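You operate a simulated robot arm through the tools that you are given. There is no shell and no other tool. Be economical: measure what you need, move in short steps, check, and stop when the job is done.

Carry out the task below with a simulated robot arm. There is one attempt and no reset: what you move stays moved.

JOB
Fold the brown carton shut and tape the seam with the purple tab.
Fine: lift both flap holders and leave them up; short flaps first, long flaps over them; the tab comes from the TABS stand, goes across the seam and is pressed down till it sticks; the other tabs and the trays stay.

The check looks at the end state, three seconds after you hand in, the way a careful person would. Anything else that was tipped, shoved, dropped, spilled or broken makes it a failure. Flat cloth is picked up by pressing the open fingertips on it (5 to 10 N) and closing them slowly along it; thin cloth reads only 2 to 8 mm in the jaws.

ROBOT AND FRAMES
A 7-joint arm with a two-finger parallel gripper, fixed in place. Base frame: the origin is at the foot of the arm, x ahead of it, y to its left, z up. Units: m, degrees, N and s.
Its first joint turns from -115.0 to 115.0 degrees. Payload 3.91 kg.
Tool frame: the origin (TCP) lies between the finger pads and is the grasp point; the fingertips stand 0.03 m ahead of it; z points along the fingers, y is the line along which they close. Largest opening 0.11 m; finger width 0.02, thickness 0.01; the body of the gripper, 0.048 by 0.112 m, starts 0.055 m behind the TCP.
Orientation is that of the tool frame in the base frame, as [roll, pitch, yaw] about the fixed x, y, z axes, in that order (R = Rz(yaw) Ry(pitch) Rx(roll)). With the fingers straight down and closing along the base's y, the tool's x points along the base's -x, its y along +y and its z along -z.

CONTROLS
- The arm moves only by the tool servo_tool. Its argument "targets" is a list of rows, each an object of numbers (a shift or turn left out is 0, a gripper value left out holds the last): "gripper": the gripper command, from -1 (shut) to 1 (fully open), values between in proportion; "x", "y", "z": the shift along the tool's x, y, z in units of 200 mm (1.0 is 200 mm); "wx", "wy", "wz": the turn, a rotation vector about the tool's x, y, z in units of 45 degrees (1.0 is 45 degrees). In form: [{"gripper": .., "x": .., "y": .., "z": .., "wx": .., "wy": .., "wz": ..}, ...]. A call has 1 to 12 rows; each row is the pose to reach, as a shift and turn from the pose commanded when the call began, along the tool's axes at that moment. A call with a number of a shift or a turn outside -1 to 1 is refused whole. A row lasts 0.2 s, in which the tool goes at most 0.05 m and 8.6 degrees; a call with a longer step from one row to the next is refused whole, and so is a gripper value outside its range. Where a pose cannot be reached the arm comes as near as it can. A force on the tool above 90 N (or 10 N above the force at the start of the call, whichever is more), or a blocked arm, ends the call early, and 0.2 s more pass. Each finger travels about 0.108 m/s and halts on what it meets, pressing with about 38 N; the grip force reading is that of the motor and also rises with nothing between the fingers. The clock runs only during rows and for 0.2 s after the last one: add rows that repeat a pose to give the fingers time. It gives the time, the measured TCP pose, the force on the tool (base axes), the opening and the grip force at its end, in the units of the frame above (readings bear some noise).
- Cameras (640 x 400 px; columns grow to the right, rows downward): "scene" is fixed at [0.2193, 0.4997, 1.686]; the picture's right is [-0.10, 0.99, 0.00], its down [0.97, 0.10, -0.21] and it looks along [-0.21, -0.02, -0.98] (base axes); focal length 329 px, centre (320, 200). "wrist" rides on the gripper at [0.072, 0.017, -0.103] in the tool frame; the picture's right is [-0.23, 0.97, 0.00], its down [-0.76, -0.18, -0.62] and it looks along [-0.61, -0.14, 0.78] (tool axes); focal length 222 px, centre (320, 200). There is no depth. A picture from a camera that has moved, and an enlarged one, comes with that camera's place and axes in the base frame and with its lens.
- capture(camera): a new picture of that camera. No time passes.
- slide_trunk(by): slides the trunk up (or, below 0, down) by that many m; the arm rides with it, the base frame stays. It gives what a move gives, with no picture.
- zoom(camera, box): a new picture of the part [left, top, right, bottom] of that camera's present view, enlarged. No time passes.
- job_done(): hands the job in; it is judged then, once.

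Go step by step. Nothing tells you positions but the pictures and the camera data: compare them with the known pose of the tool, close in by small moves and look again before you grip or let go. The budget is 120 turns and 64 pictures, counting those below and the enlarged ones. Unless the task says otherwise, let go and move clear before handing in, and close with one line.

The tools are called after "Emit:" by a JSON object that holds its "name" and its "arguments". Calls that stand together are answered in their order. servo_tool: Moves the arm, as the interface text tells. Its arguments: {"type":"object","properties":{"targets":{"type":"array","items":{"type":"object","properties":{"gripper":{"type":"number"},"x":{"type":"number"},"y":{"type":"number"},"z":{"type":"number"},"wx":{"type":"number"},"wy":{"type":"number"},"wz":{"type":"number"}}}}},"required":["targets"]} The other tools are called the same way: slide_trunk (by) slides the trunk up or down; capture (camera) takes a picture; zoom (camera, box) takes an enlarged picture of a part of a camera's view; job_done () hands the job in.

At the start:

```text
t: 0.0
tool_pos: [0.1171, 0.4041, 1.3733]
tcp_rot: [179.9, 0.0, 179.9]
force: [0.5, -0.6, 0.1]
opening: 0.1102
gripper_force: 0.0
trunk travel left (down, up): [-0.85, 0.14]
```

scene: 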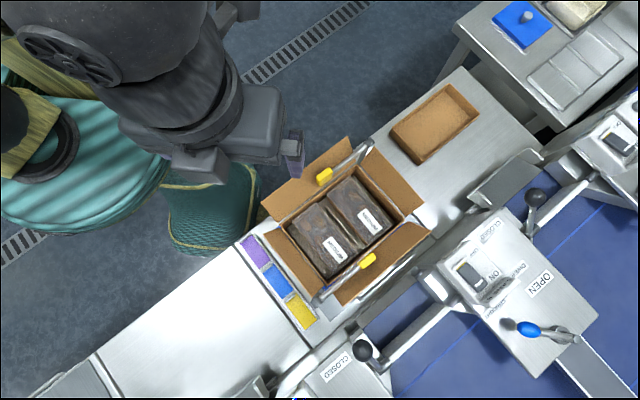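
wrist: 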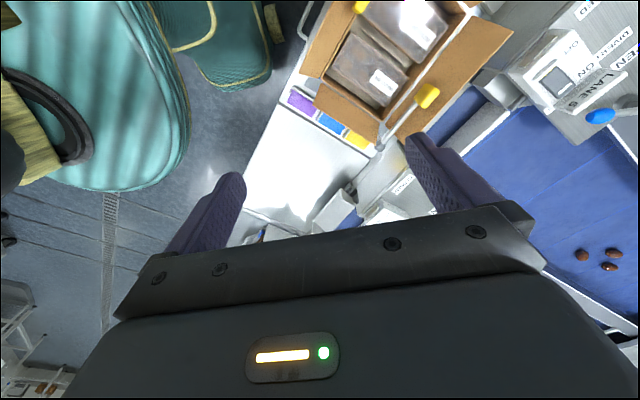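

I see the open carton with yellow-handled flap holders, and the tab stand at its left. I'll zoom in for details before moving.

Emit:
{"name": "zoom", "arguments": {"camera": "scene", "box": [220, 120, 460, 340]}}

Emit:
{"name": "zoom", "arguments": {"camera": "wrist", "box": [240, 0, 540, 188]}}

```text
1.82 times, centred on (340, 230) of scene
camera zoom: at [0.2193, 0.4997, 1.686], right [-0.1, 0.99, 0.0], down [0.97, 0.1, -0.21], along [-0.21, -0.02, -0.98], focal length 598 px, centre (284, 146)
```

zoom: 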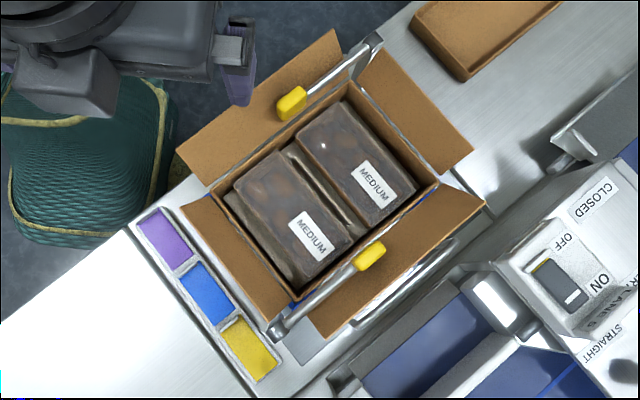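

```text
2.13 times, centred on (390, 94) of wrist
camera zoom: at [0.0444, 0.4205, 1.4764], right [0.23, 0.97, 0.0], down [0.76, -0.18, 0.62], along [0.61, -0.14, -0.78], focal length 473 px, centre (171, 426)
```

zoom: 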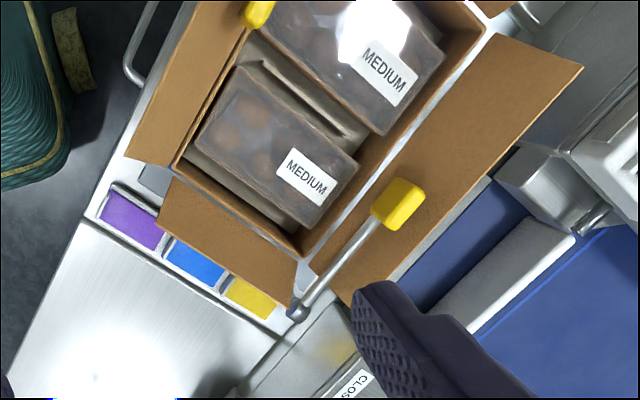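

The carton rim triangulates to z≈0.975, with its centre near (0.11, 0.54) and its long axis at about 135°. The purple tab is near (0.186, 0.343, 0.90). I'll lower the trunk a bit and look closer from the wrist.

Emit:
{"name": "slide_trunk", "arguments": {"by": -0.12}}

Emit:
{"name": "capture", "arguments": {"camera": "wrist"}}

```text
t: 1.5
tool_pos: [0.1177, 0.4039, 1.2528]
tcp_rot: [180.0, 0.0, -179.9]
force: [-0.2, 0.4, 0.2]
opening: 0.1099
gripper_force: 0.0
trunk travel left (down, up): [-0.73, 0.26]
```

```text
59 pictures are left
camera wrist: at [0.0443, 0.4203, 1.3565], right [0.23, 0.97, 0.0], down [0.76, -0.18, 0.62], along [0.61, -0.14, -0.78], focal length 222 px, centre (320, 200)
```

wrist: 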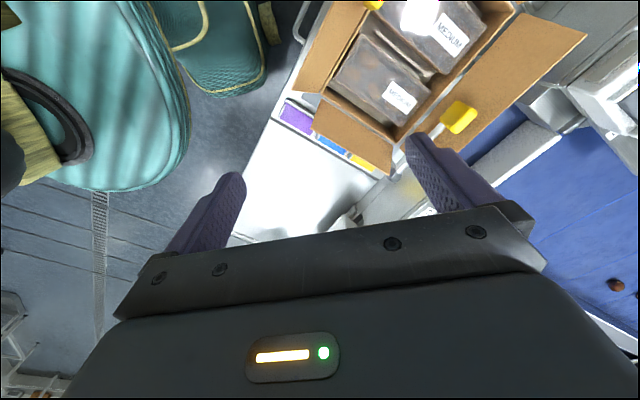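

The teal body rides with the robot, so it isn't an obstacle. I'll turn the tool so the camera sits on the near side looking along the carton's long axis.

Emit:
{"name": "servo_tool", "arguments": {"targets": [{"gripper": 1, "wz": -0.166}, {"wz": -0.333}, {"wz": -0.5}, {"wz": -0.666}, {"wz": -0.833}, {"wz": -1.0}]}}

Emit:
{"name": "servo_tool", "arguments": {"targets": [{"gripper": 1, "wz": -0.166}, {"wz": -0.333}, {"wz": -0.5}, {"wz": -0.666}, {"wz": -0.833}, {"wz": -1.0}]}}

Emit:
{"name": "servo_tool", "arguments": {"targets": [{"gripper": 1, "wz": -0.166}, {"wz": -0.333}, {"wz": -0.5}, {"wz": -0.666}, {"wz": -0.833}, {"wz": -1.0}]}}

Emit:
{"name": "capture", "arguments": {"camera": "wrist"}}

```text
t: 2.9
tool_pos: [0.1169, 0.4038, 1.2527]
tcp_rot: [-180.0, -0.1, -134.9]
force: [0.5, 0.3, -1.3]
opening: 0.1101
gripper_force: 0.1
trunk travel left (down, up): [-0.73, 0.26]
```

```text
t: 4.3
tool_pos: [0.1169, 0.4039, 1.2533]
tcp_rot: [-179.9, 0.0, -89.9]
force: [0.0, -0.3, -0.2]
opening: 0.1098
gripper_force: 0.1
trunk travel left (down, up): [-0.73, 0.26]
```

```text
t: 5.7
tool_pos: [0.1173, 0.4024, 1.2526]
tcp_rot: [180.0, 0.1, -44.8]
force: [1.5, 0.2, -0.5]
opening: 0.1103
gripper_force: 0.1
trunk travel left (down, up): [-0.73, 0.26]
```

```text
58 pictures are left
camera wrist: at [0.1562, 0.3403, 1.356], right [-0.85, -0.53, 0.0], down [-0.41, 0.66, 0.62], along [-0.33, 0.53, -0.78], focal length 222 px, centre (320, 200)
```

wrist: 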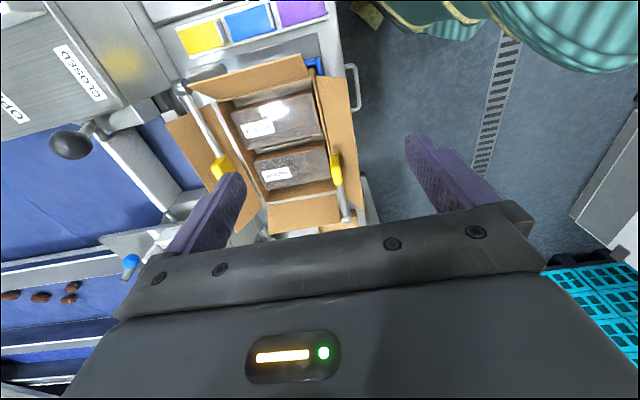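

The turn worked. Zooming in on the carton to see the holder hardware.

Emit:
{"name": "zoom", "arguments": {"camera": "wrist", "box": [160, 0, 400, 240]}}

```text
1.67 times, centred on (280, 120) of wrist
camera zoom: at [0.1562, 0.3403, 1.356], right [-0.85, -0.53, 0.0], down [-0.41, 0.66, 0.62], along [-0.33, 0.53, -0.78], focal length 370 px, centre (387, 333)
```

zoom: 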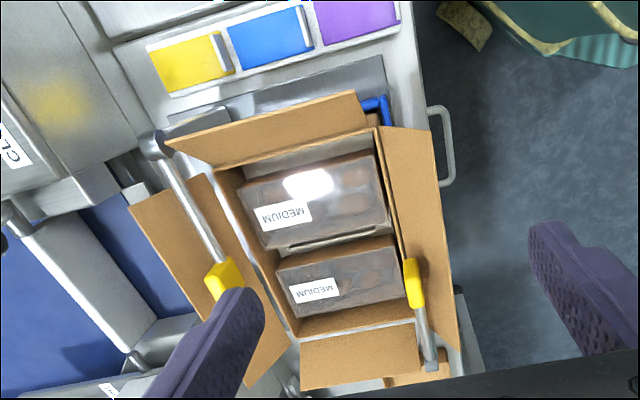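

The holder rods lie at z≈1.04. The inner knob is near (0.031, 0.488, 1.035) with its pivot near (-0.046, 0.572). The outer knob is near (0.191, 0.590) with its pivot near (0.270, 0.501). The flaps lean outward about 60° up. I'll hover over the inner knob.

Emit:
{"name": "servo_tool", "arguments": {"targets": [{"gripper": 0.0, "x": -0.12, "z": 0.12}, {"x": -0.24, "z": 0.24}, {"x": -0.36, "z": 0.36}, {"x": -0.48, "z": 0.48}, {"x": -0.605, "z": 0.6}]}}

Emit:
{"name": "capture", "arguments": {"camera": "wrist"}}

Emit:
{"name": "zoom", "arguments": {"camera": "scene", "box": [220, 90, 460, 340]}}

```text
t: 6.9
tool_pos: [0.0316, 0.4903, 1.133]
tcp_rot: [-180.0, 0.1, -45.0]
force: [-0.1, 0.6, 0.3]
opening: 0.0548
gripper_force: 0.1
trunk travel left (down, up): [-0.73, 0.26]
```

```text
56 pictures are left
camera wrist: at [0.0703, 0.4272, 1.2365], right [-0.85, -0.53, 0.0], down [-0.41, 0.66, 0.62], along [-0.33, 0.53, -0.78], focal length 222 px, centre (320, 200)
```

wrist: 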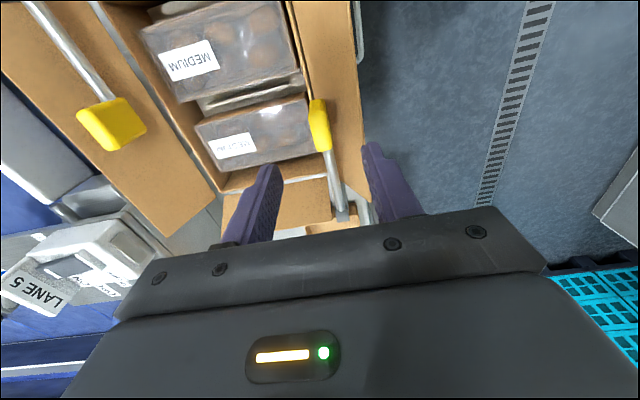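

```text
1.60 times, centred on (340, 215) of scene
camera zoom: at [0.2193, 0.4997, 1.686], right [-0.1, 0.99, 0.0], down [0.97, 0.1, -0.21], along [-0.21, -0.02, -0.98], focal length 526 px, centre (288, 176)
```

zoom: 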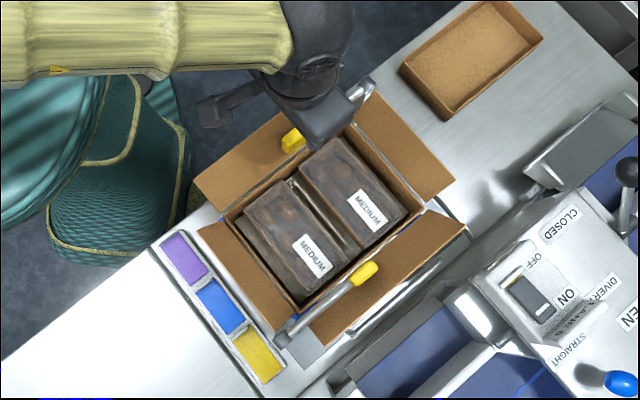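

The inner knob refines to (0.0315, 0.488, 1.04) and the tool is right above it. I'll tilt the tool 40° so it can follow the lifting arc, then check.

Emit:
{"name": "servo_tool", "arguments": {"targets": [{"gripper": -0.1, "wy": -0.178}, {"wy": -0.356}, {"wy": -0.534}, {"wy": -0.712}, {"wy": -0.89}]}}

Emit:
{"name": "capture", "arguments": {"camera": "wrist"}}

```text
t: 8.1
tool_pos: [0.0335, 0.4895, 1.133]
tcp_rot: [180.0, 40.1, -45.1]
force: [-0.8, 0.1, 0.9]
opening: 0.0492
gripper_force: 0.0
trunk travel left (down, up): [-0.73, 0.26]
```

```text
54 pictures are left
camera wrist: at [0.1063, 0.3908, 1.1656], right [-0.81, -0.56, 0.15], down [0.0, 0.25, 0.97], along [-0.58, 0.79, -0.21], focal length 222 px, centre (320, 200)
```

wrist: 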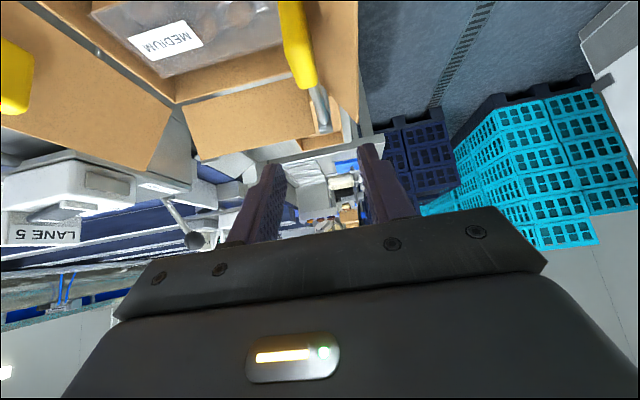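

I'm descending toward the knob with a narrower opening, stopping partway to check alignment.

Emit:
{"name": "servo_tool", "arguments": {"targets": [{"gripper": -0.3, "x": 0.07, "y": 0.012, "z": 0.07}, {"x": 0.14, "y": 0.012, "z": 0.14}, {"x": 0.17, "y": 0.012, "z": 0.175}]}}

Emit:
{"name": "capture", "arguments": {"camera": "wrist"}}

Emit:
{"name": "zoom", "arguments": {"camera": "scene", "box": [260, 110, 420, 210]}}

```text
t: 8.9
tool_pos: [0.0331, 0.485, 1.0848]
tcp_rot: [180.0, 40.1, -45.1]
force: [-0.6, 0.4, 0.6]
opening: 0.0385
gripper_force: 0.1
trunk travel left (down, up): [-0.73, 0.26]
```

```text
53 pictures are left
camera wrist: at [0.1068, 0.3868, 1.1167], right [-0.81, -0.56, 0.15], down [0.0, 0.25, 0.97], along [-0.58, 0.79, -0.21], focal length 222 px, centre (320, 200)
```

wrist: 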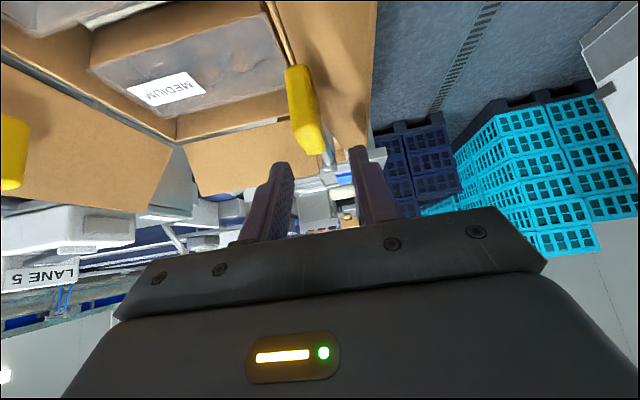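

```text
4.00 times, centred on (340, 160) of scene
camera zoom: at [0.2193, 0.4997, 1.686], right [-0.1, 0.99, 0.0], down [0.97, 0.1, -0.21], along [-0.21, -0.02, -0.98], focal length 1316 px, centre (240, 360)
```

zoom: 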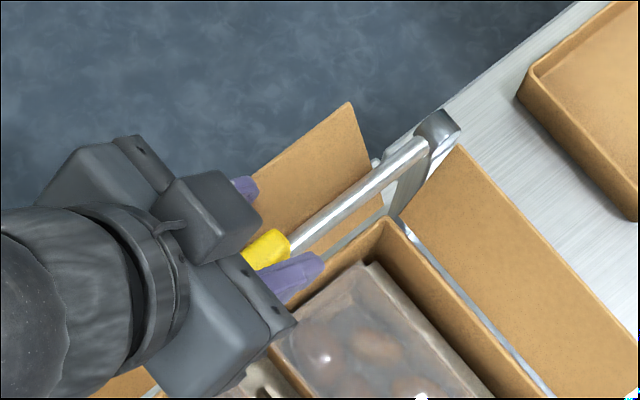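

The fingers straddle the knob well. I'm going down the rest of the way and closing.

Emit:
{"name": "servo_tool", "arguments": {"targets": [{"x": 0.05, "y": -0.01, "z": 0.04}, {"x": 0.1, "y": -0.01, "z": 0.08}, {"x": 0.142, "y": -0.01, "z": 0.122}]}}

Emit:
{"name": "zoom", "arguments": {"camera": "scene", "box": [260, 110, 420, 210]}}

Emit:
{"name": "capture", "arguments": {"camera": "wrist"}}

```text
t: 9.7
tool_pos: [0.0367, 0.4808, 1.0473]
tcp_rot: [180.0, 40.1, -45.0]
force: [0.7, -0.2, -0.7]
opening: 0.0386
gripper_force: 0.1
trunk travel left (down, up): [-0.73, 0.26]
```

```text
4.00 times, centred on (340, 160) of scene
camera zoom: at [0.2193, 0.4997, 1.686], right [-0.1, 0.99, 0.0], down [0.97, 0.1, -0.21], along [-0.21, -0.02, -0.98], focal length 1316 px, centre (240, 360)
```

zoom: 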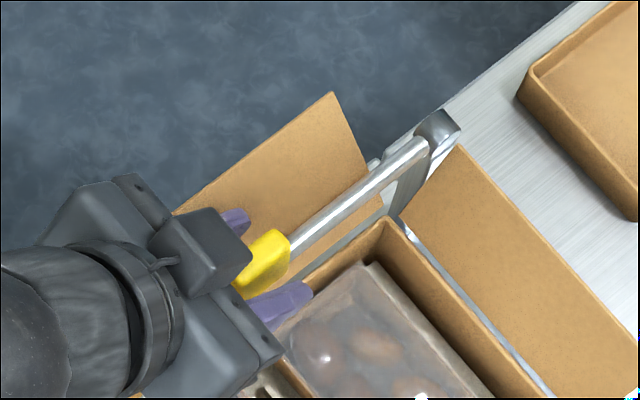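

```text
50 pictures are left
camera wrist: at [0.1114, 0.3835, 1.0801], right [-0.81, -0.57, 0.15], down [0.0, 0.25, 0.97], along [-0.58, 0.78, -0.21], focal length 222 px, centre (320, 200)
```

wrist: 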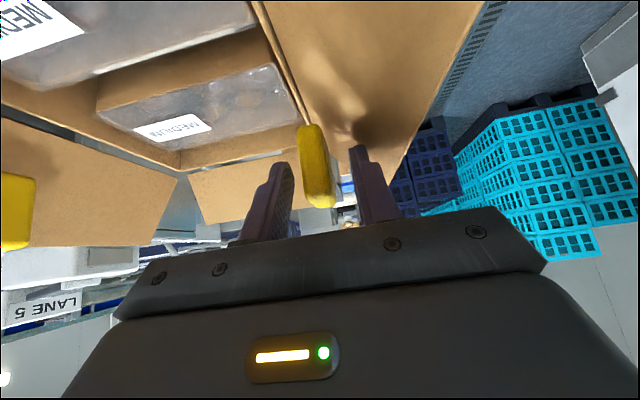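

The knob sits between the fingers. Closing the grip.

Emit:
{"name": "servo_tool", "arguments": {"targets": [{"gripper": -0.6}, {"gripper": -0.8}, {"gripper": -0.8}, {"gripper": -0.8}]}}

```text
t: 10.7
tool_pos: [0.0383, 0.4822, 1.0479]
tcp_rot: [-180.0, 40.1, -45.1]
force: [2.5, 3.4, 1.6]
opening: 0.0157
gripper_force: 44.7
trunk travel left (down, up): [-0.73, 0.26]
```

Gripped at 16 mm. I'm lifting along the arc about the pivot, turning the tool with it.

Emit:
{"name": "servo_tool", "arguments": {"targets": [{"x": -0.0635, "z": -0.0575, "wy": 0.178}, {"x": -0.1345, "z": -0.106, "wy": 0.356}, {"x": -0.211, "z": -0.144, "wy": 0.534}, {"x": -0.2925, "z": -0.171, "wy": 0.711}]}}

Emit:
{"name": "zoom", "arguments": {"camera": "scene", "box": [260, 90, 420, 210]}}

```text
t: 11.7
tool_pos: [0.019, 0.5029, 1.1107]
tcp_rot: [180.0, 8.1, -44.9]
force: [-19.8, 14.3, -11.0]
opening: 0.016
gripper_force: 44.7
trunk travel left (down, up): [-0.73, 0.26]
```

```text
3.33 times, centred on (340, 150) of scene
camera zoom: at [0.2193, 0.4997, 1.686], right [-0.1, 0.99, 0.0], down [0.97, 0.1, -0.21], along [-0.21, -0.02, -0.98], focal length 1096 px, centre (253, 367)
```

zoom: 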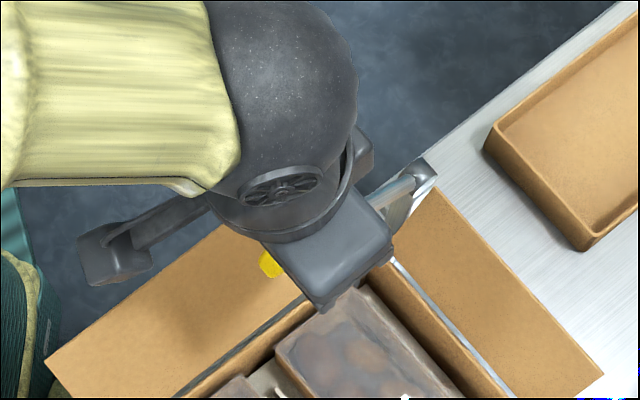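

The force is pointing radially inward, so the actual radius is a bit smaller than assumed. I'm continuing with a tighter arc.

Emit:
{"name": "servo_tool", "arguments": {"targets": [{"x": -0.099, "z": -0.018, "wy": 0.15}, {"x": -0.164, "z": -0.062, "wy": 0.3}, {"x": -0.235, "z": -0.096, "wy": 0.45}]}}

```text
t: 12.5
tool_pos: [-0.0086, 0.5278, 1.1388]
tcp_rot: [-179.8, -12.3, -45.2]
force: [8.5, -6.4, 19.9]
opening: 0.0158
gripper_force: 45.0
trunk travel left (down, up): [-0.73, 0.26]
```

Emit:
{"name": "servo_tool", "arguments": {"targets": [{"x": -0.046, "z": -0.068, "wy": 0.13}, {"x": -0.1165, "z": -0.109, "wy": 0.26}, {"x": -0.1925, "z": -0.14, "wy": 0.39}, {"x": -0.2715, "z": -0.161, "wy": 0.45}]}}

Emit:
{"name": "capture", "arguments": {"camera": "scene"}}

Emit:
{"name": "capture", "arguments": {"camera": "wrist"}}

```text
t: 13.5
tool_pos: [-0.0451, 0.5658, 1.154]
tcp_rot: [179.8, -32.1, -45.2]
force: [13.6, 17.2, 25.8]
opening: 0.0161
gripper_force: 44.9
out of reach, approached as far as the arm can: row 4
trunk travel left (down, up): [-0.73, 0.26]
```

```text
48 pictures are left
```

scene: 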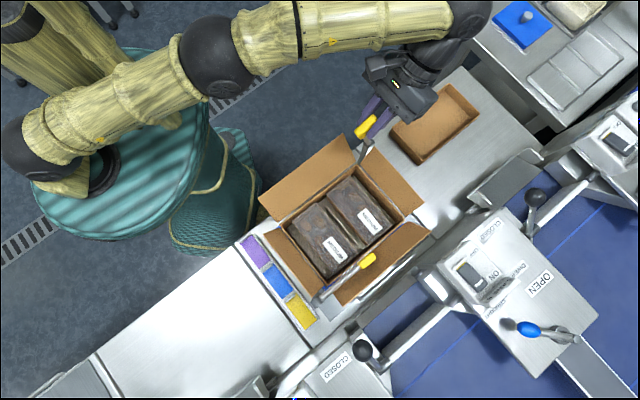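

```text
47 pictures are left
camera wrist: at [-0.0527, 0.5492, 1.2802], right [-0.83, -0.55, -0.12], down [-0.56, 0.82, 0.12], along [0.03, 0.17, -0.99], focal length 222 px, centre (320, 200)
```

wrist: 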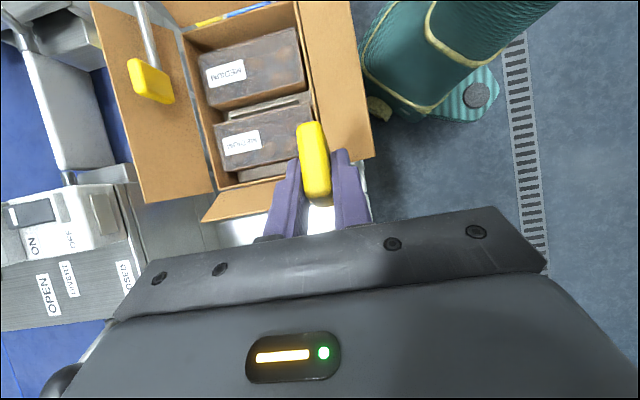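

The inner holder is close to upright. I'll open slightly and see whether it stays.

Emit:
{"name": "servo_tool", "arguments": {"targets": [{"gripper": -0.6}, {"gripper": -0.4}, {"gripper": -0.3}, {"gripper": -0.3}]}}

Emit:
{"name": "zoom", "arguments": {"camera": "scene", "box": [300, 80, 460, 180]}}

Emit:
{"name": "capture", "arguments": {"camera": "wrist"}}

```text
t: 14.5
tool_pos: [-0.0469, 0.5629, 1.1508]
tcp_rot: [179.2, -32.5, -44.9]
force: [0.1, 0.7, 0.2]
opening: 0.0384
gripper_force: 0.1
trunk travel left (down, up): [-0.73, 0.26]
```

```text
4.00 times, centred on (380, 130) of scene
camera zoom: at [0.2193, 0.4997, 1.686], right [-0.1, 0.99, 0.0], down [0.97, 0.1, -0.21], along [-0.21, -0.02, -0.98], focal length 1316 px, centre (80, 480)
```

zoom: 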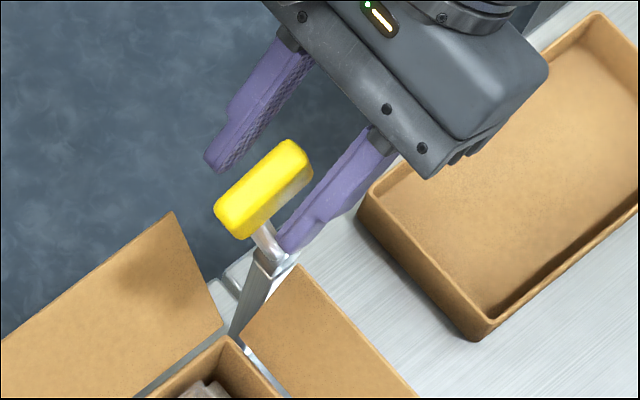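

```text
45 pictures are left
camera wrist: at [-0.0542, 0.5491, 1.2773], right [-0.83, -0.55, -0.11], down [-0.56, 0.82, 0.11], along [0.03, 0.16, -0.99], focal length 222 px, centre (320, 200)
```

wrist: 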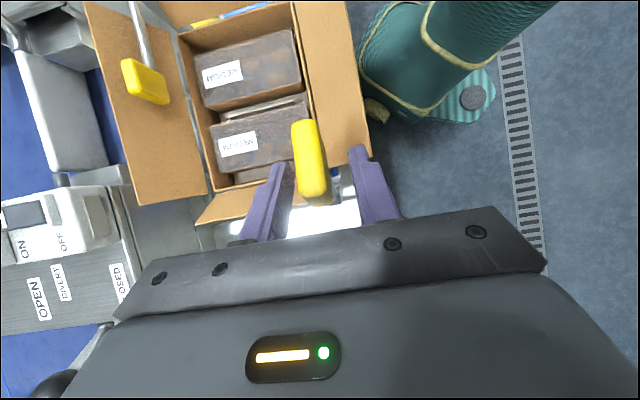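

It stays, but leans about 10° short of vertical. I'll rise above it, straighten the tool and nudge it fully upright.

Emit:
{"name": "servo_tool", "arguments": {"targets": [{"x": 0.062, "z": -0.1}, {"x": 0.124, "z": -0.2}, {"x": 0.1855, "z": -0.297}, {"x": 0.1855, "z": -0.297, "wy": -0.18}, {"x": 0.1855, "z": -0.297, "wy": -0.36}, {"x": 0.1855, "z": -0.297, "wy": -0.54}, {"x": 0.1855, "z": -0.297, "wy": -0.72}]}}

```text
t: 16.1
tool_pos: [-0.0468, 0.5616, 1.2227]
tcp_rot: [180.0, 0.2, -44.8]
force: [0.5, -0.4, 0.8]
opening: 0.0384
gripper_force: 0.0
out of reach, approached as far as the arm can: row 1, 2, 3
trunk travel left (down, up): [-0.73, 0.26]
```

Emit:
{"name": "servo_tool", "arguments": {"targets": [{"x": 0.0775, "y": -0.02, "z": 0.1}, {"x": 0.0775, "y": -0.02, "z": 0.2}, {"x": 0.0775, "y": -0.02, "z": 0.29}, {"x": 0.0775, "y": -0.02, "z": 0.29, "gripper": -0.6}, {"x": 0.0775, "y": -0.02, "z": 0.29, "gripper": -0.8}, {"x": 0.0775, "y": -0.02, "z": 0.29, "gripper": -0.8}]}}

Emit:
{"name": "servo_tool", "arguments": {"targets": [{"x": -0.03}, {"x": -0.06}, {"x": -0.09}, {"x": -0.12}]}}

```text
t: 17.5
tool_pos: [-0.0347, 0.5551, 1.1632]
tcp_rot: [180.0, -0.1, -45.1]
force: [-4.0, -3.7, -2.5]
opening: 0.0157
gripper_force: 45.1
trunk travel left (down, up): [-0.73, 0.26]
```

```text
t: 18.5
tool_pos: [-0.0506, 0.5714, 1.1658]
tcp_rot: [-179.8, 0.2, -45.1]
force: [-0.4, -14.1, 9.0]
opening: 0.0155
gripper_force: 44.8
trunk travel left (down, up): [-0.73, 0.26]
```

It moved with it. Releasing, rising and looking.

Emit:
{"name": "servo_tool", "arguments": {"targets": [{"gripper": -0.5}, {"gripper": -0.3}, {"z": -0.12}, {"z": -0.24}, {"z": -0.36}, {"z": -0.36, "x": 0.2}, {"z": -0.36, "x": 0.4}, {"z": -0.36, "x": 0.6}]}}

Emit:
{"name": "capture", "arguments": {"camera": "wrist"}}

Emit:
{"name": "zoom", "arguments": {"camera": "scene", "box": [220, 90, 460, 340]}}

```text
t: 20.3
tool_pos: [0.0353, 0.4884, 1.2351]
tcp_rot: [180.0, 0.0, -45.0]
force: [0.1, -0.3, 0.7]
opening: 0.0385
gripper_force: 0.1
trunk travel left (down, up): [-0.73, 0.26]
```

```text
44 pictures are left
camera wrist: at [0.0749, 0.4243, 1.3379], right [-0.85, -0.53, 0.0], down [-0.41, 0.66, 0.62], along [-0.33, 0.53, -0.78], focal length 222 px, centre (320, 200)
```

wrist: 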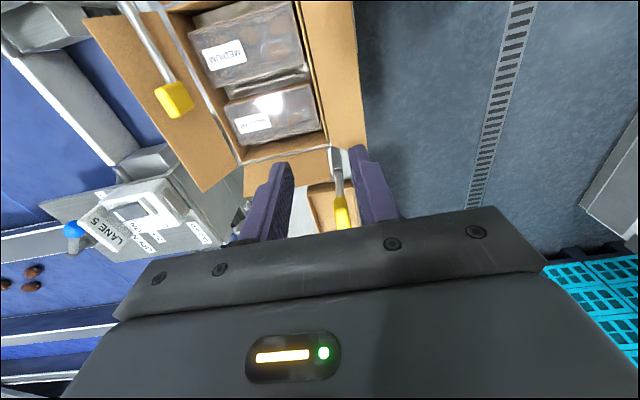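

```text
1.60 times, centred on (340, 215) of scene
camera zoom: at [0.2193, 0.4997, 1.686], right [-0.1, 0.99, 0.0], down [0.97, 0.1, -0.21], along [-0.21, -0.02, -0.98], focal length 526 px, centre (288, 176)
```

zoom: 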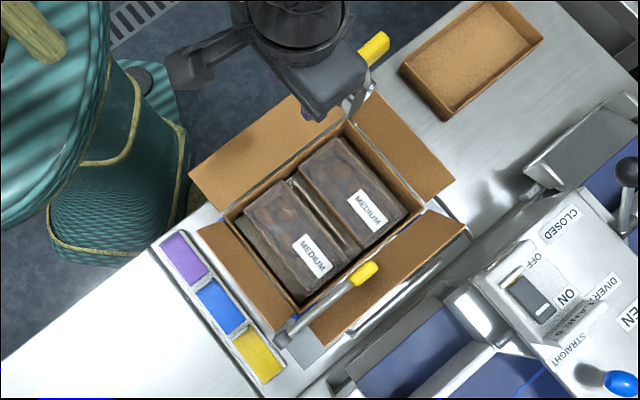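

The inner holder now stands upright. Next is the outer holder: hover above its knob with a slight pre-tilt.

Emit:
{"name": "servo_tool", "arguments": {"targets": [{"gripper": -0.3, "x": 0.04, "y": -0.18, "wy": 0.07}, {"x": 0.08, "y": -0.36, "wy": 0.14}, {"x": 0.12, "y": -0.54, "wy": 0.21}, {"x": 0.16, "y": -0.72, "wy": 0.28}, {"x": 0.19, "y": -0.91, "z": 0.1, "wy": 0.33}, {"x": 0.19, "y": -0.91, "z": 0.3, "wy": 0.33}, {"x": 0.19, "y": -0.91, "z": 0.5, "wy": 0.33}]}}

Emit:
{"name": "capture", "arguments": {"camera": "wrist"}}

Emit:
{"name": "zoom", "arguments": {"camera": "scene", "box": [300, 200, 460, 320]}}

```text
t: 21.9
tool_pos: [0.1923, 0.5937, 1.1353]
tcp_rot: [179.9, -14.9, -44.9]
force: [0.2, -0.4, 0.3]
opening: 0.0384
gripper_force: 0.0
trunk travel left (down, up): [-0.73, 0.26]
```

```text
42 pictures are left
camera wrist: at [0.2111, 0.5498, 1.2532], right [-0.84, -0.53, -0.06], down [-0.51, 0.76, 0.41], along [-0.17, 0.37, -0.91], focal length 222 px, centre (320, 200)
```

wrist: 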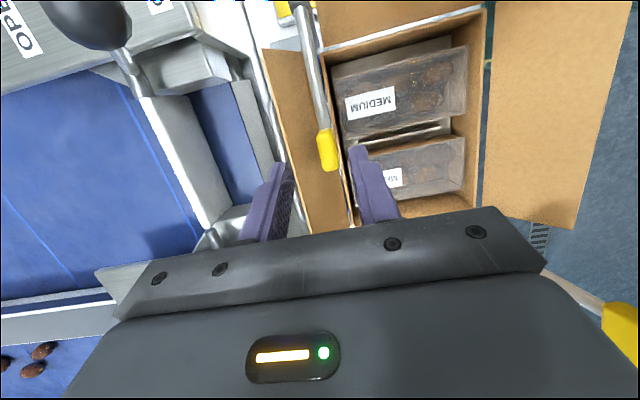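

```text
3.33 times, centred on (380, 260) of scene
camera zoom: at [0.2193, 0.4997, 1.686], right [-0.1, 0.99, 0.0], down [0.97, 0.1, -0.21], along [-0.21, -0.02, -0.98], focal length 1096 px, centre (120, 0)
```

zoom: 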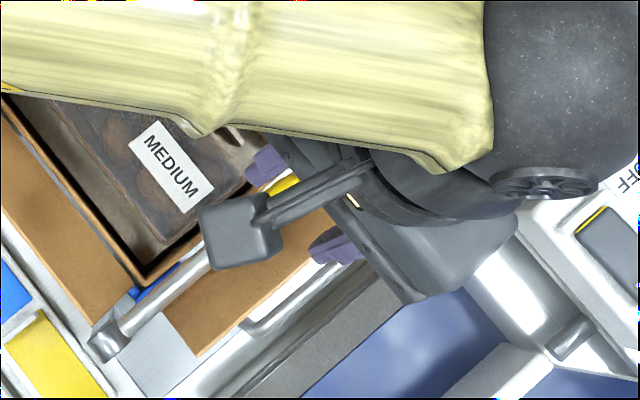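

The knob is centred between the fingers. Descending and gripping.

Emit:
{"name": "servo_tool", "arguments": {"targets": [{"x": -0.031, "y": 0.01, "z": 0.108}, {"x": -0.062, "y": 0.01, "z": 0.216}, {"x": -0.093, "y": 0.01, "z": 0.324}, {"x": -0.124, "y": 0.01, "z": 0.432}]}}

Emit:
{"name": "capture", "arguments": {"camera": "wrist"}}

```text
t: 22.9
tool_pos: [0.1888, 0.5926, 1.0445]
tcp_rot: [-179.9, -14.9, -45.1]
force: [-0.3, 0.9, 0.0]
opening: 0.0386
gripper_force: 0.0
trunk travel left (down, up): [-0.73, 0.26]
```

```text
40 pictures are left
camera wrist: at [0.2073, 0.5481, 1.1629], right [-0.84, -0.53, -0.06], down [-0.51, 0.76, 0.41], along [-0.17, 0.37, -0.91], focal length 222 px, centre (320, 200)
```

wrist: 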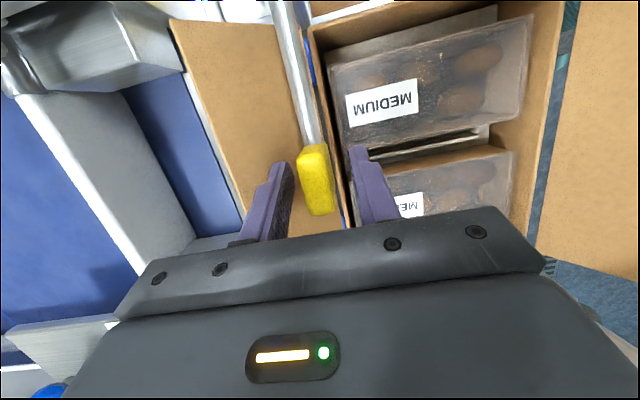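

Emit:
{"name": "servo_tool", "arguments": {"targets": [{"gripper": -0.6}, {"gripper": -0.8}, {"gripper": -0.8}, {"gripper": -0.8}]}}

Emit:
{"name": "servo_tool", "arguments": {"targets": [{"x": 0.03, "z": -0.076, "wy": -0.16}, {"x": 0.07, "z": -0.147, "wy": -0.32}, {"x": 0.12, "z": -0.2125, "wy": -0.48}, {"x": 0.178, "z": -0.269, "wy": -0.64}]}}

```text
t: 23.9
tool_pos: [0.1895, 0.591, 1.0448]
tcp_rot: [-179.9, -14.9, -45.0]
force: [3.1, 5.0, 1.6]
opening: 0.0157
gripper_force: 44.8
trunk travel left (down, up): [-0.73, 0.26]
```

```text
t: 24.9
tool_pos: [0.2076, 0.5723, 1.1044]
tcp_rot: [179.7, 13.8, -45.1]
force: [20.1, -10.0, -19.6]
opening: 0.0159
gripper_force: 45.2
trunk travel left (down, up): [-0.73, 0.26]
```

Emit:
{"name": "servo_tool", "arguments": {"targets": [{"x": 0.061, "z": -0.061, "wy": -0.14}, {"x": 0.1025, "z": -0.126, "wy": -0.28}, {"x": 0.1535, "z": -0.185, "wy": -0.42}, {"x": 0.2115, "z": -0.2365, "wy": -0.56}]}}

```text
t: 25.9
tool_pos: [0.242, 0.5384, 1.142]
tcp_rot: [179.9, 39.2, -45.0]
force: [6.8, -1.7, -15.8]
opening: 0.0158
gripper_force: 44.8
trunk travel left (down, up): [-0.73, 0.26]
```

Emit:
{"name": "servo_tool", "arguments": {"targets": [{"x": 0.0485, "z": -0.06, "wy": -0.1}, {"x": 0.098, "z": -0.119, "wy": -0.2}, {"x": 0.154, "z": -0.1705, "wy": -0.3}, {"x": 0.19, "z": -0.196, "wy": -0.3}]}}

Emit:
{"name": "zoom", "arguments": {"camera": "scene", "box": [240, 160, 440, 340]}}

```text
t: 26.9
tool_pos: [0.2792, 0.5027, 1.1523]
tcp_rot: [-179.7, 52.8, -44.9]
force: [4.1, 17.7, 22.5]
opening: 0.016
gripper_force: 45.2
trunk travel left (down, up): [-0.73, 0.26]
```

```text
2.22 times, centred on (340, 250) of scene
camera zoom: at [0.2193, 0.4997, 1.686], right [-0.1, 0.99, 0.0], down [0.97, 0.1, -0.21], along [-0.21, -0.02, -0.98], focal length 731 px, centre (276, 89)
```

zoom: 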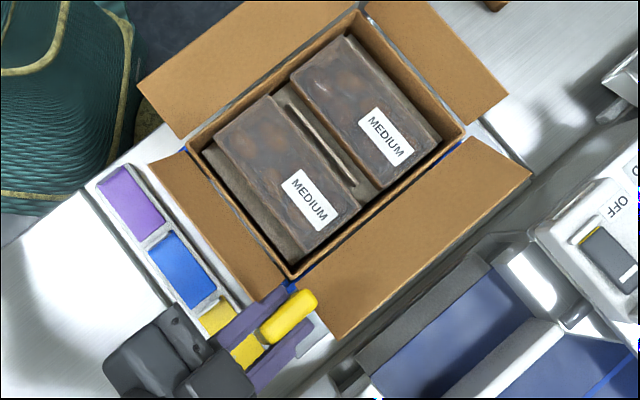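

It's almost vertical. One small further nudge, then release and back away.

Emit:
{"name": "servo_tool", "arguments": {"targets": [{"x": 0.02, "z": -0.026}, {"x": 0.036, "z": -0.048}, {"x": 0.036, "z": -0.048, "gripper": -0.5}, {"x": 0.036, "z": -0.048, "gripper": -0.3}, {"x": 0.036, "z": -0.15}, {"x": 0.036, "z": -0.28}, {"x": -0.1, "z": -0.4}, {"x": -0.24, "z": -0.5}]}}

Emit:
{"name": "zoom", "arguments": {"camera": "scene", "box": [220, 90, 460, 340]}}

Emit:
{"name": "capture", "arguments": {"camera": "wrist"}}

```text
t: 28.7
tool_pos: [0.3126, 0.4636, 1.2471]
tcp_rot: [-179.9, 52.6, -45.1]
force: [0.1, 0.3, 0.2]
opening: 0.0385
gripper_force: 0.1
trunk travel left (down, up): [-0.73, 0.26]
```

```text
1.60 times, centred on (340, 215) of scene
camera zoom: at [0.2193, 0.4997, 1.686], right [-0.1, 0.99, 0.0], down [0.97, 0.1, -0.21], along [-0.21, -0.02, -0.98], focal length 526 px, centre (288, 176)
```

zoom: 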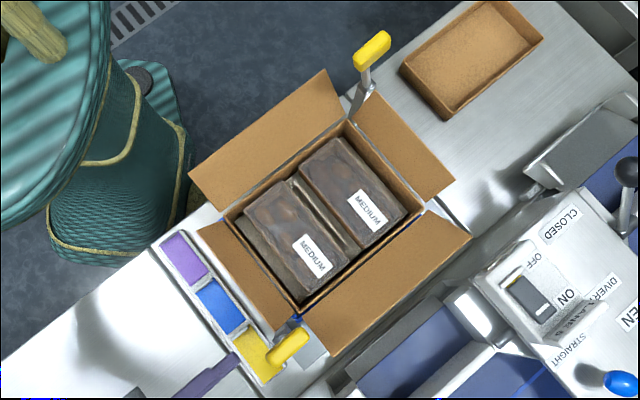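

```text
37 pictures are left
camera wrist: at [0.3907, 0.3624, 1.2533], right [-0.79, -0.59, 0.18], down [0.15, 0.1, 0.98], along [-0.6, 0.8, 0.01], focal length 222 px, centre (320, 200)
```

wrist: 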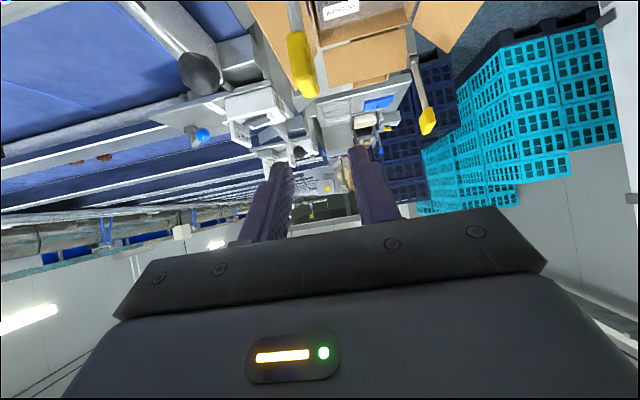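

Both holders are up. I'll straighten the tool, shut the fingers and go to the outside of the near short flap.

Emit:
{"name": "servo_tool", "arguments": {"targets": [{"gripper": -1, "wy": 0.18}, {"wy": 0.36}, {"wy": 0.54}, {"wy": 0.72}, {"wy": 0.9}, {"wy": 1.0}]}}

Emit:
{"name": "servo_tool", "arguments": {"targets": [{"wy": 0.17}]}}

```text
t: 30.1
tool_pos: [0.3143, 0.4647, 1.2485]
tcp_rot: [-179.9, 7.5, -45.0]
force: [-0.2, 0.1, 0.1]
opening: 0.0001
gripper_force: 37.3
trunk travel left (down, up): [-0.73, 0.26]
```

```text
t: 30.5
tool_pos: [0.3128, 0.4665, 1.2471]
tcp_rot: [-180.0, -0.3, -45.0]
force: [-0.1, 1.0, 0.9]
opening: 0.0
gripper_force: 38.3
trunk travel left (down, up): [-0.73, 0.26]
```

Emit:
{"name": "servo_tool", "arguments": {"targets": [{"x": -0.01, "y": 0.19}, {"x": -0.03, "y": 0.38}, {"x": -0.044, "y": 0.564}, {"x": -0.044, "y": 0.564, "z": 0.2}, {"x": -0.044, "y": 0.564, "z": 0.4}, {"x": -0.044, "y": 0.564, "z": 0.6}, {"x": -0.044, "y": 0.564, "z": 0.8}]}}

Emit:
{"name": "capture", "arguments": {"camera": "wrist"}}

Emit:
{"name": "zoom", "arguments": {"camera": "scene", "box": [220, 160, 400, 340]}}

```text
t: 32.1
tool_pos: [0.229, 0.3913, 1.0875]
tcp_rot: [180.0, 0.0, -45.0]
force: [0.0, -0.3, -0.4]
opening: 0.0
gripper_force: 37.4
trunk travel left (down, up): [-0.73, 0.26]
```

```text
36 pictures are left
camera wrist: at [0.2679, 0.3274, 1.1906], right [-0.85, -0.53, 0.0], down [-0.41, 0.66, 0.62], along [-0.33, 0.53, -0.78], focal length 222 px, centre (320, 200)
```

wrist: 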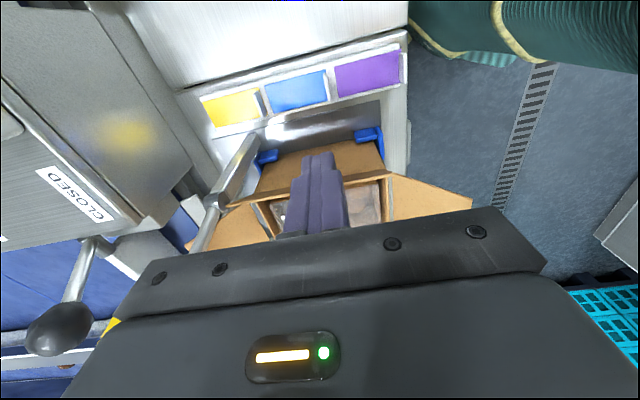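

```text
2.22 times, centred on (310, 250) of scene
camera zoom: at [0.2193, 0.4997, 1.686], right [-0.1, 0.99, 0.0], down [0.97, 0.1, -0.21], along [-0.21, -0.02, -0.98], focal length 731 px, centre (342, 89)
```

zoom: 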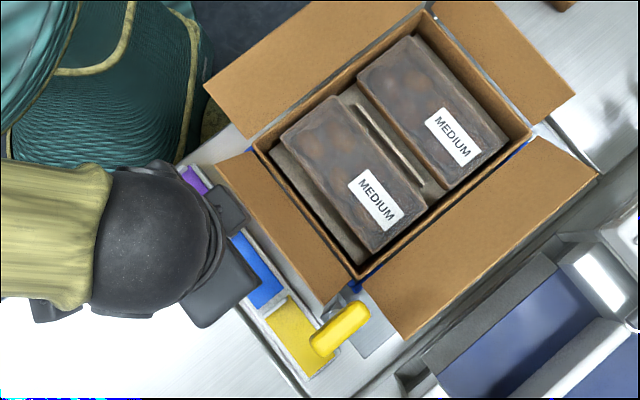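

The closed fingers are outside the near flap. I'm lowering and sweeping the flap inward and down.

Emit:
{"name": "servo_tool", "arguments": {"targets": [{"z": 0.15}, {"z": 0.3}, {"x": -0.12, "z": 0.3}, {"x": -0.22, "z": 0.3}, {"x": -0.32, "z": 0.3}, {"x": -0.4, "z": 0.3}, {"x": -0.48, "z": 0.32}, {"x": -0.55, "z": 0.37}, {"x": -0.6, "z": 0.42}]}}

Emit:
{"name": "capture", "arguments": {"camera": "wrist"}}

Emit:
{"name": "zoom", "arguments": {"camera": "scene", "box": [220, 120, 420, 320]}}

```text
t: 34.1
tool_pos: [0.1417, 0.4754, 1.0039]
tcp_rot: [180.0, 0.0, -44.9]
force: [0.0, -0.1, 0.4]
opening: 0.0001
gripper_force: 37.6
trunk travel left (down, up): [-0.73, 0.26]
```

```text
34 pictures are left
camera wrist: at [0.1811, 0.4122, 1.1066], right [-0.85, -0.53, 0.0], down [-0.41, 0.66, 0.62], along [-0.33, 0.53, -0.78], focal length 222 px, centre (320, 200)
```

wrist: 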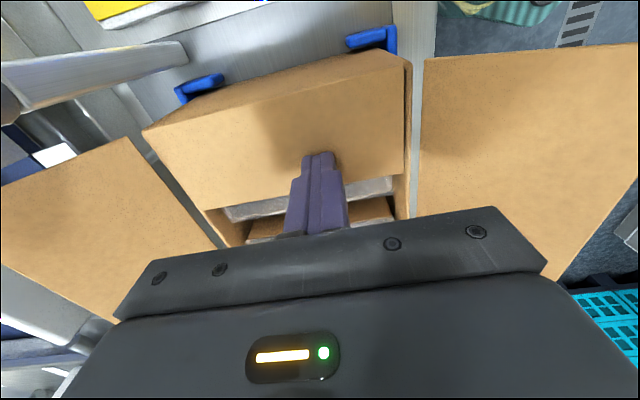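

```text
2.00 times, centred on (320, 220) of scene
camera zoom: at [0.2193, 0.4997, 1.686], right [-0.1, 0.99, 0.0], down [0.97, 0.1, -0.21], along [-0.21, -0.02, -0.98], focal length 658 px, centre (320, 160)
```

zoom: 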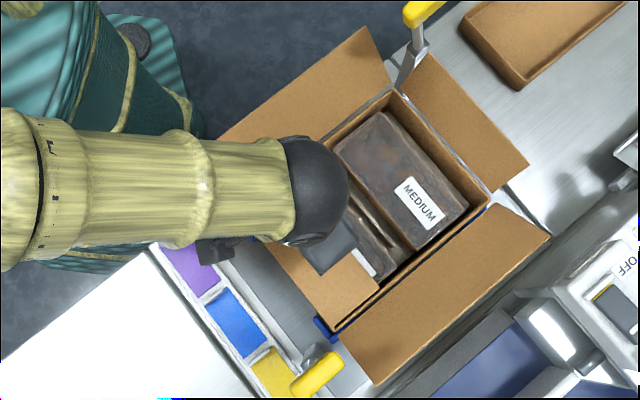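

The flap folded in easily. I'll press slightly more, then rise and check it stays.

Emit:
{"name": "servo_tool", "arguments": {"targets": [{"x": -0.02, "z": 0.03}, {"x": -0.02, "z": 0.05}, {"x": -0.02, "z": 0.0}, {"x": -0.02, "z": -0.2}, {"x": -0.02, "z": -0.4}, {"x": -0.02, "z": -0.6}, {"x": -0.02, "z": -0.8}]}}

Emit:
{"name": "capture", "arguments": {"camera": "wrist"}}

```text
t: 35.7
tool_pos: [0.1396, 0.4791, 1.1639]
tcp_rot: [-180.0, 0.0, -45.1]
force: [-0.2, -0.3, 0.1]
opening: 0.0
gripper_force: 37.8
trunk travel left (down, up): [-0.73, 0.26]
```

```text
32 pictures are left
camera wrist: at [0.1781, 0.4158, 1.2672], right [-0.85, -0.53, 0.0], down [-0.41, 0.67, 0.62], along [-0.33, 0.53, -0.78], focal length 222 px, centre (320, 200)
```

wrist: 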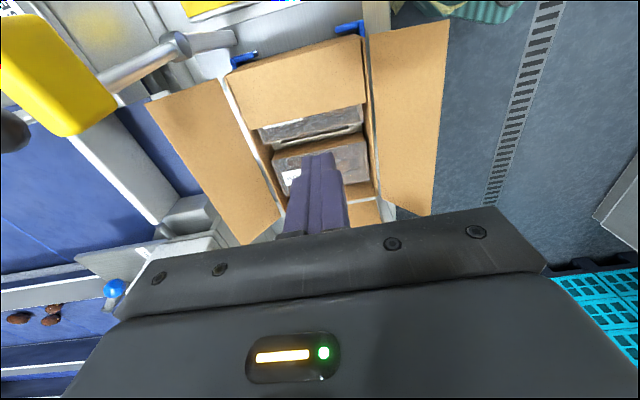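

The near flap stays down. Now moving over to the outside of the far short flap.

Emit:
{"name": "servo_tool", "arguments": {"targets": [{"x": -0.2, "y": -0.05}, {"x": -0.4, "y": -0.1}, {"x": -0.6, "y": -0.15}, {"x": -0.8, "y": -0.21}, {"x": -1.0, "y": -0.21}]}}

Emit:
{"name": "servo_tool", "arguments": {"targets": [{"x": -0.1}, {"x": -0.2}, {"x": -0.22}]}}

Emit:
{"name": "capture", "arguments": {"camera": "scene"}}

Emit:
{"name": "capture", "arguments": {"camera": "wrist"}}

```text
t: 36.9
tool_pos: [0.0256, 0.6506, 1.1598]
tcp_rot: [179.8, -0.2, -45.0]
force: [-0.3, 0.4, -1.5]
opening: 0.0
gripper_force: 37.6
trunk travel left (down, up): [-0.73, 0.26]
```

```text
t: 37.7
tool_pos: [-0.0007, 0.6674, 1.1589]
tcp_rot: [179.9, -0.1, -45.0]
force: [-0.2, -0.5, -0.3]
opening: 0.0001
gripper_force: 38.3
out of reach, approached as far as the arm can: row 2, 3
trunk travel left (down, up): [-0.73, 0.26]
```

```text
31 pictures are left
```

scene: 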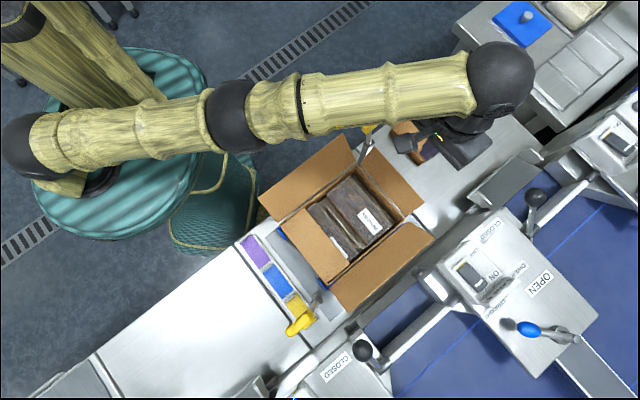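

```text
30 pictures are left
camera wrist: at [0.0385, 0.6039, 1.2625], right [-0.85, -0.53, 0.0], down [-0.41, 0.67, 0.62], along [-0.33, 0.53, -0.78], focal length 222 px, centre (320, 200)
```

wrist: 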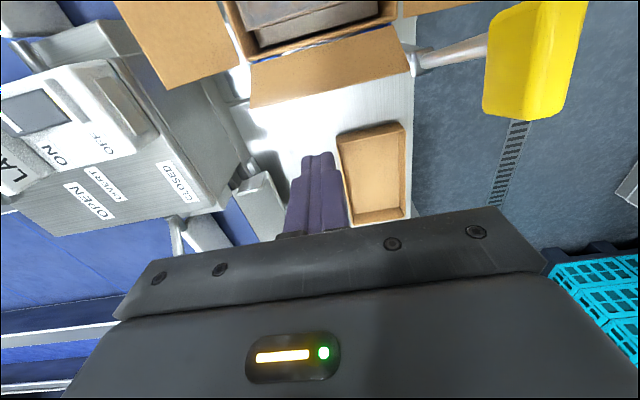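

At the far side with a nearly stretched arm. I'll descend outside the far flap in short steps.

Emit:
{"name": "servo_tool", "arguments": {"targets": [{"z": 0.15}, {"z": 0.3}, {"z": 0.45}, {"z": 0.6}]}}

Emit:
{"name": "capture", "arguments": {"camera": "scene"}}

```text
t: 38.7
tool_pos: [-0.0006, 0.6911, 1.0446]
tcp_rot: [180.0, 0.0, -45.1]
force: [-0.5, -0.3, 0.1]
opening: 0.0
gripper_force: 37.7
out of reach, approached as far as the arm can: row 1, 2, 3, 4
trunk travel left (down, up): [-0.73, 0.26]
```

```text
29 pictures are left
```

scene: 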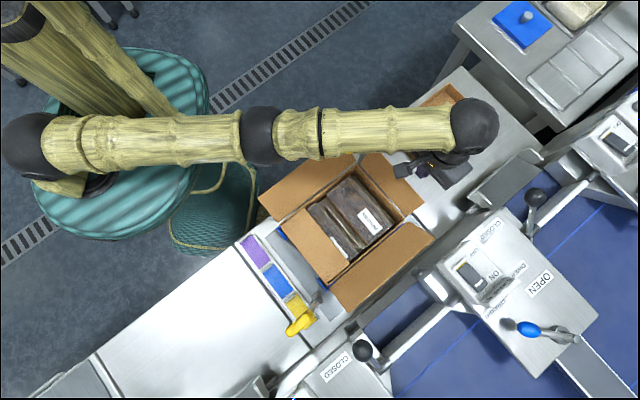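

Emit:
{"name": "servo_tool", "arguments": {"targets": [{"x": 0.13}, {"x": 0.26}, {"x": 0.36}, {"x": 0.46}, {"x": 0.52, "z": 0.04}, {"x": 0.58, "z": 0.1}, {"x": 0.63, "z": 0.18}]}}

Emit:
{"name": "capture", "arguments": {"camera": "wrist"}}

Emit:
{"name": "capture", "arguments": {"camera": "scene"}}

```text
t: 40.3
tool_pos: [0.0909, 0.6956, 1.0111]
tcp_rot: [179.4, -0.6, -45.0]
force: [-0.6, 1.3, -1.6]
opening: 0.0
gripper_force: 37.6
out of reach, approached as far as the arm can: row 1, 2, 3, 4, 5, 6, 7
trunk travel left (down, up): [-0.73, 0.26]
```

```text
28 pictures are left
camera wrist: at [0.1299, 0.6336, 1.1145], right [-0.85, -0.53, 0.01], down [-0.41, 0.67, 0.61], along [-0.33, 0.52, -0.79], focal length 222 px, centre (320, 200)
```

wrist: 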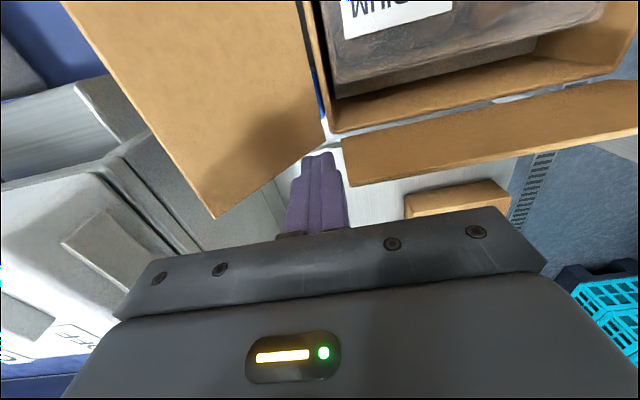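

```text
27 pictures are left
```

scene: 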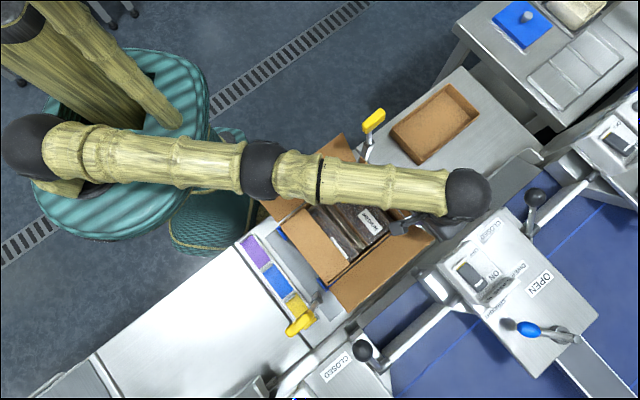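

The arm became straight and got stuck short of the commanded path (y stays at 0.69). I'll rise straight up to bend it again, then check.

Emit:
{"name": "servo_tool", "arguments": {"targets": [{"z": -0.15}, {"z": -0.3}, {"z": -0.45}, {"z": -0.6}, {"z": -0.75}, {"z": -0.75}]}}

```text
t: 41.7
tool_pos: [0.0897, 0.6667, 1.1631]
tcp_rot: [-180.0, -0.2, -45.0]
force: [-0.6, -0.8, 0.4]
opening: 0.0
gripper_force: 38.0
out of reach, approached as far as the arm can: row 2, 3, 4, 5, 6
trunk travel left (down, up): [-0.73, 0.26]
```

Emit:
{"name": "servo_tool", "arguments": {"targets": [{"x": 0.1, "y": 0.1}, {"x": 0.2, "y": 0.2}, {"x": 0.3, "y": 0.3}, {"x": 0.4, "y": 0.4}, {"x": 0.53, "y": 0.53}, {"x": 0.53, "y": 0.53}]}}

Emit:
{"name": "capture", "arguments": {"camera": "scene"}}

```text
t: 43.1
tool_pos: [0.0886, 0.5192, 1.1606]
tcp_rot: [179.9, 0.0, -45.1]
force: [0.4, 0.0, 0.1]
opening: 0.0002
gripper_force: 37.7
trunk travel left (down, up): [-0.73, 0.26]
```

```text
26 pictures are left
```

scene: 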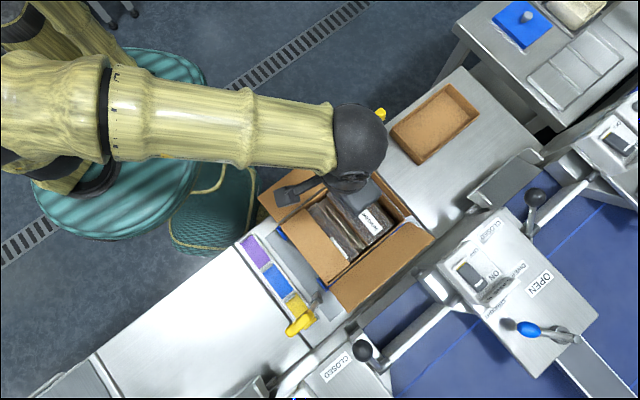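

The arm is free again. I'll redo the far flap with the fingers tilted 25° outward so the wrist stays closer and the arm stays bent.

Emit:
{"name": "servo_tool", "arguments": {"targets": [{"x": -0.15, "y": -0.05, "wy": -0.14}, {"x": -0.3, "y": -0.1, "wy": -0.28}, {"x": -0.45, "y": -0.15, "wy": -0.42}, {"x": -0.6, "y": -0.19, "wy": -0.555}, {"x": -0.75, "y": -0.227, "wy": -0.555}, {"x": -0.75, "y": -0.227, "z": 0.2, "wy": -0.555}]}}

Emit:
{"name": "capture", "arguments": {"camera": "wrist"}}

Emit:
{"name": "zoom", "arguments": {"camera": "scene", "box": [260, 60, 500, 260]}}

```text
t: 44.5
tool_pos: [0.0195, 0.6583, 1.1197]
tcp_rot: [179.9, 25.0, -45.1]
force: [-0.2, -0.1, -0.3]
opening: 0.0001
gripper_force: 37.8
trunk travel left (down, up): [-0.73, 0.26]
```

```text
25 pictures are left
camera wrist: at [0.0845, 0.5682, 1.1841], right [-0.83, -0.54, 0.1], down [-0.18, 0.43, 0.89], along [-0.52, 0.72, -0.45], focal length 222 px, centre (320, 200)
```

wrist: 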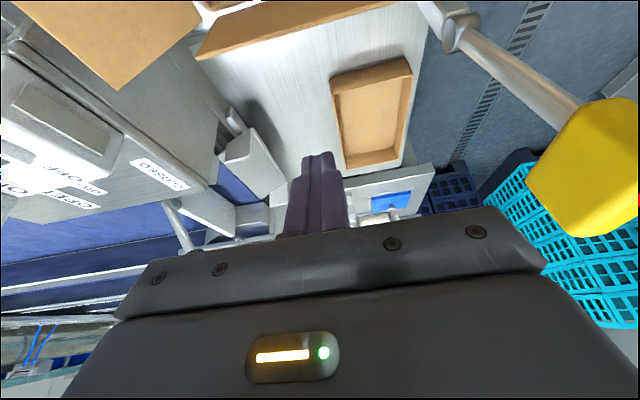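

```text
2.00 times, centred on (380, 160) of scene
camera zoom: at [0.2193, 0.4997, 1.686], right [-0.1, 0.99, 0.0], down [0.97, 0.1, -0.21], along [-0.21, -0.02, -0.98], focal length 658 px, centre (200, 280)
```

zoom: 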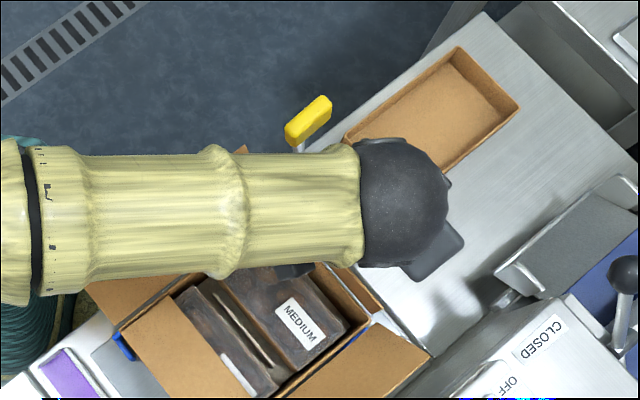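

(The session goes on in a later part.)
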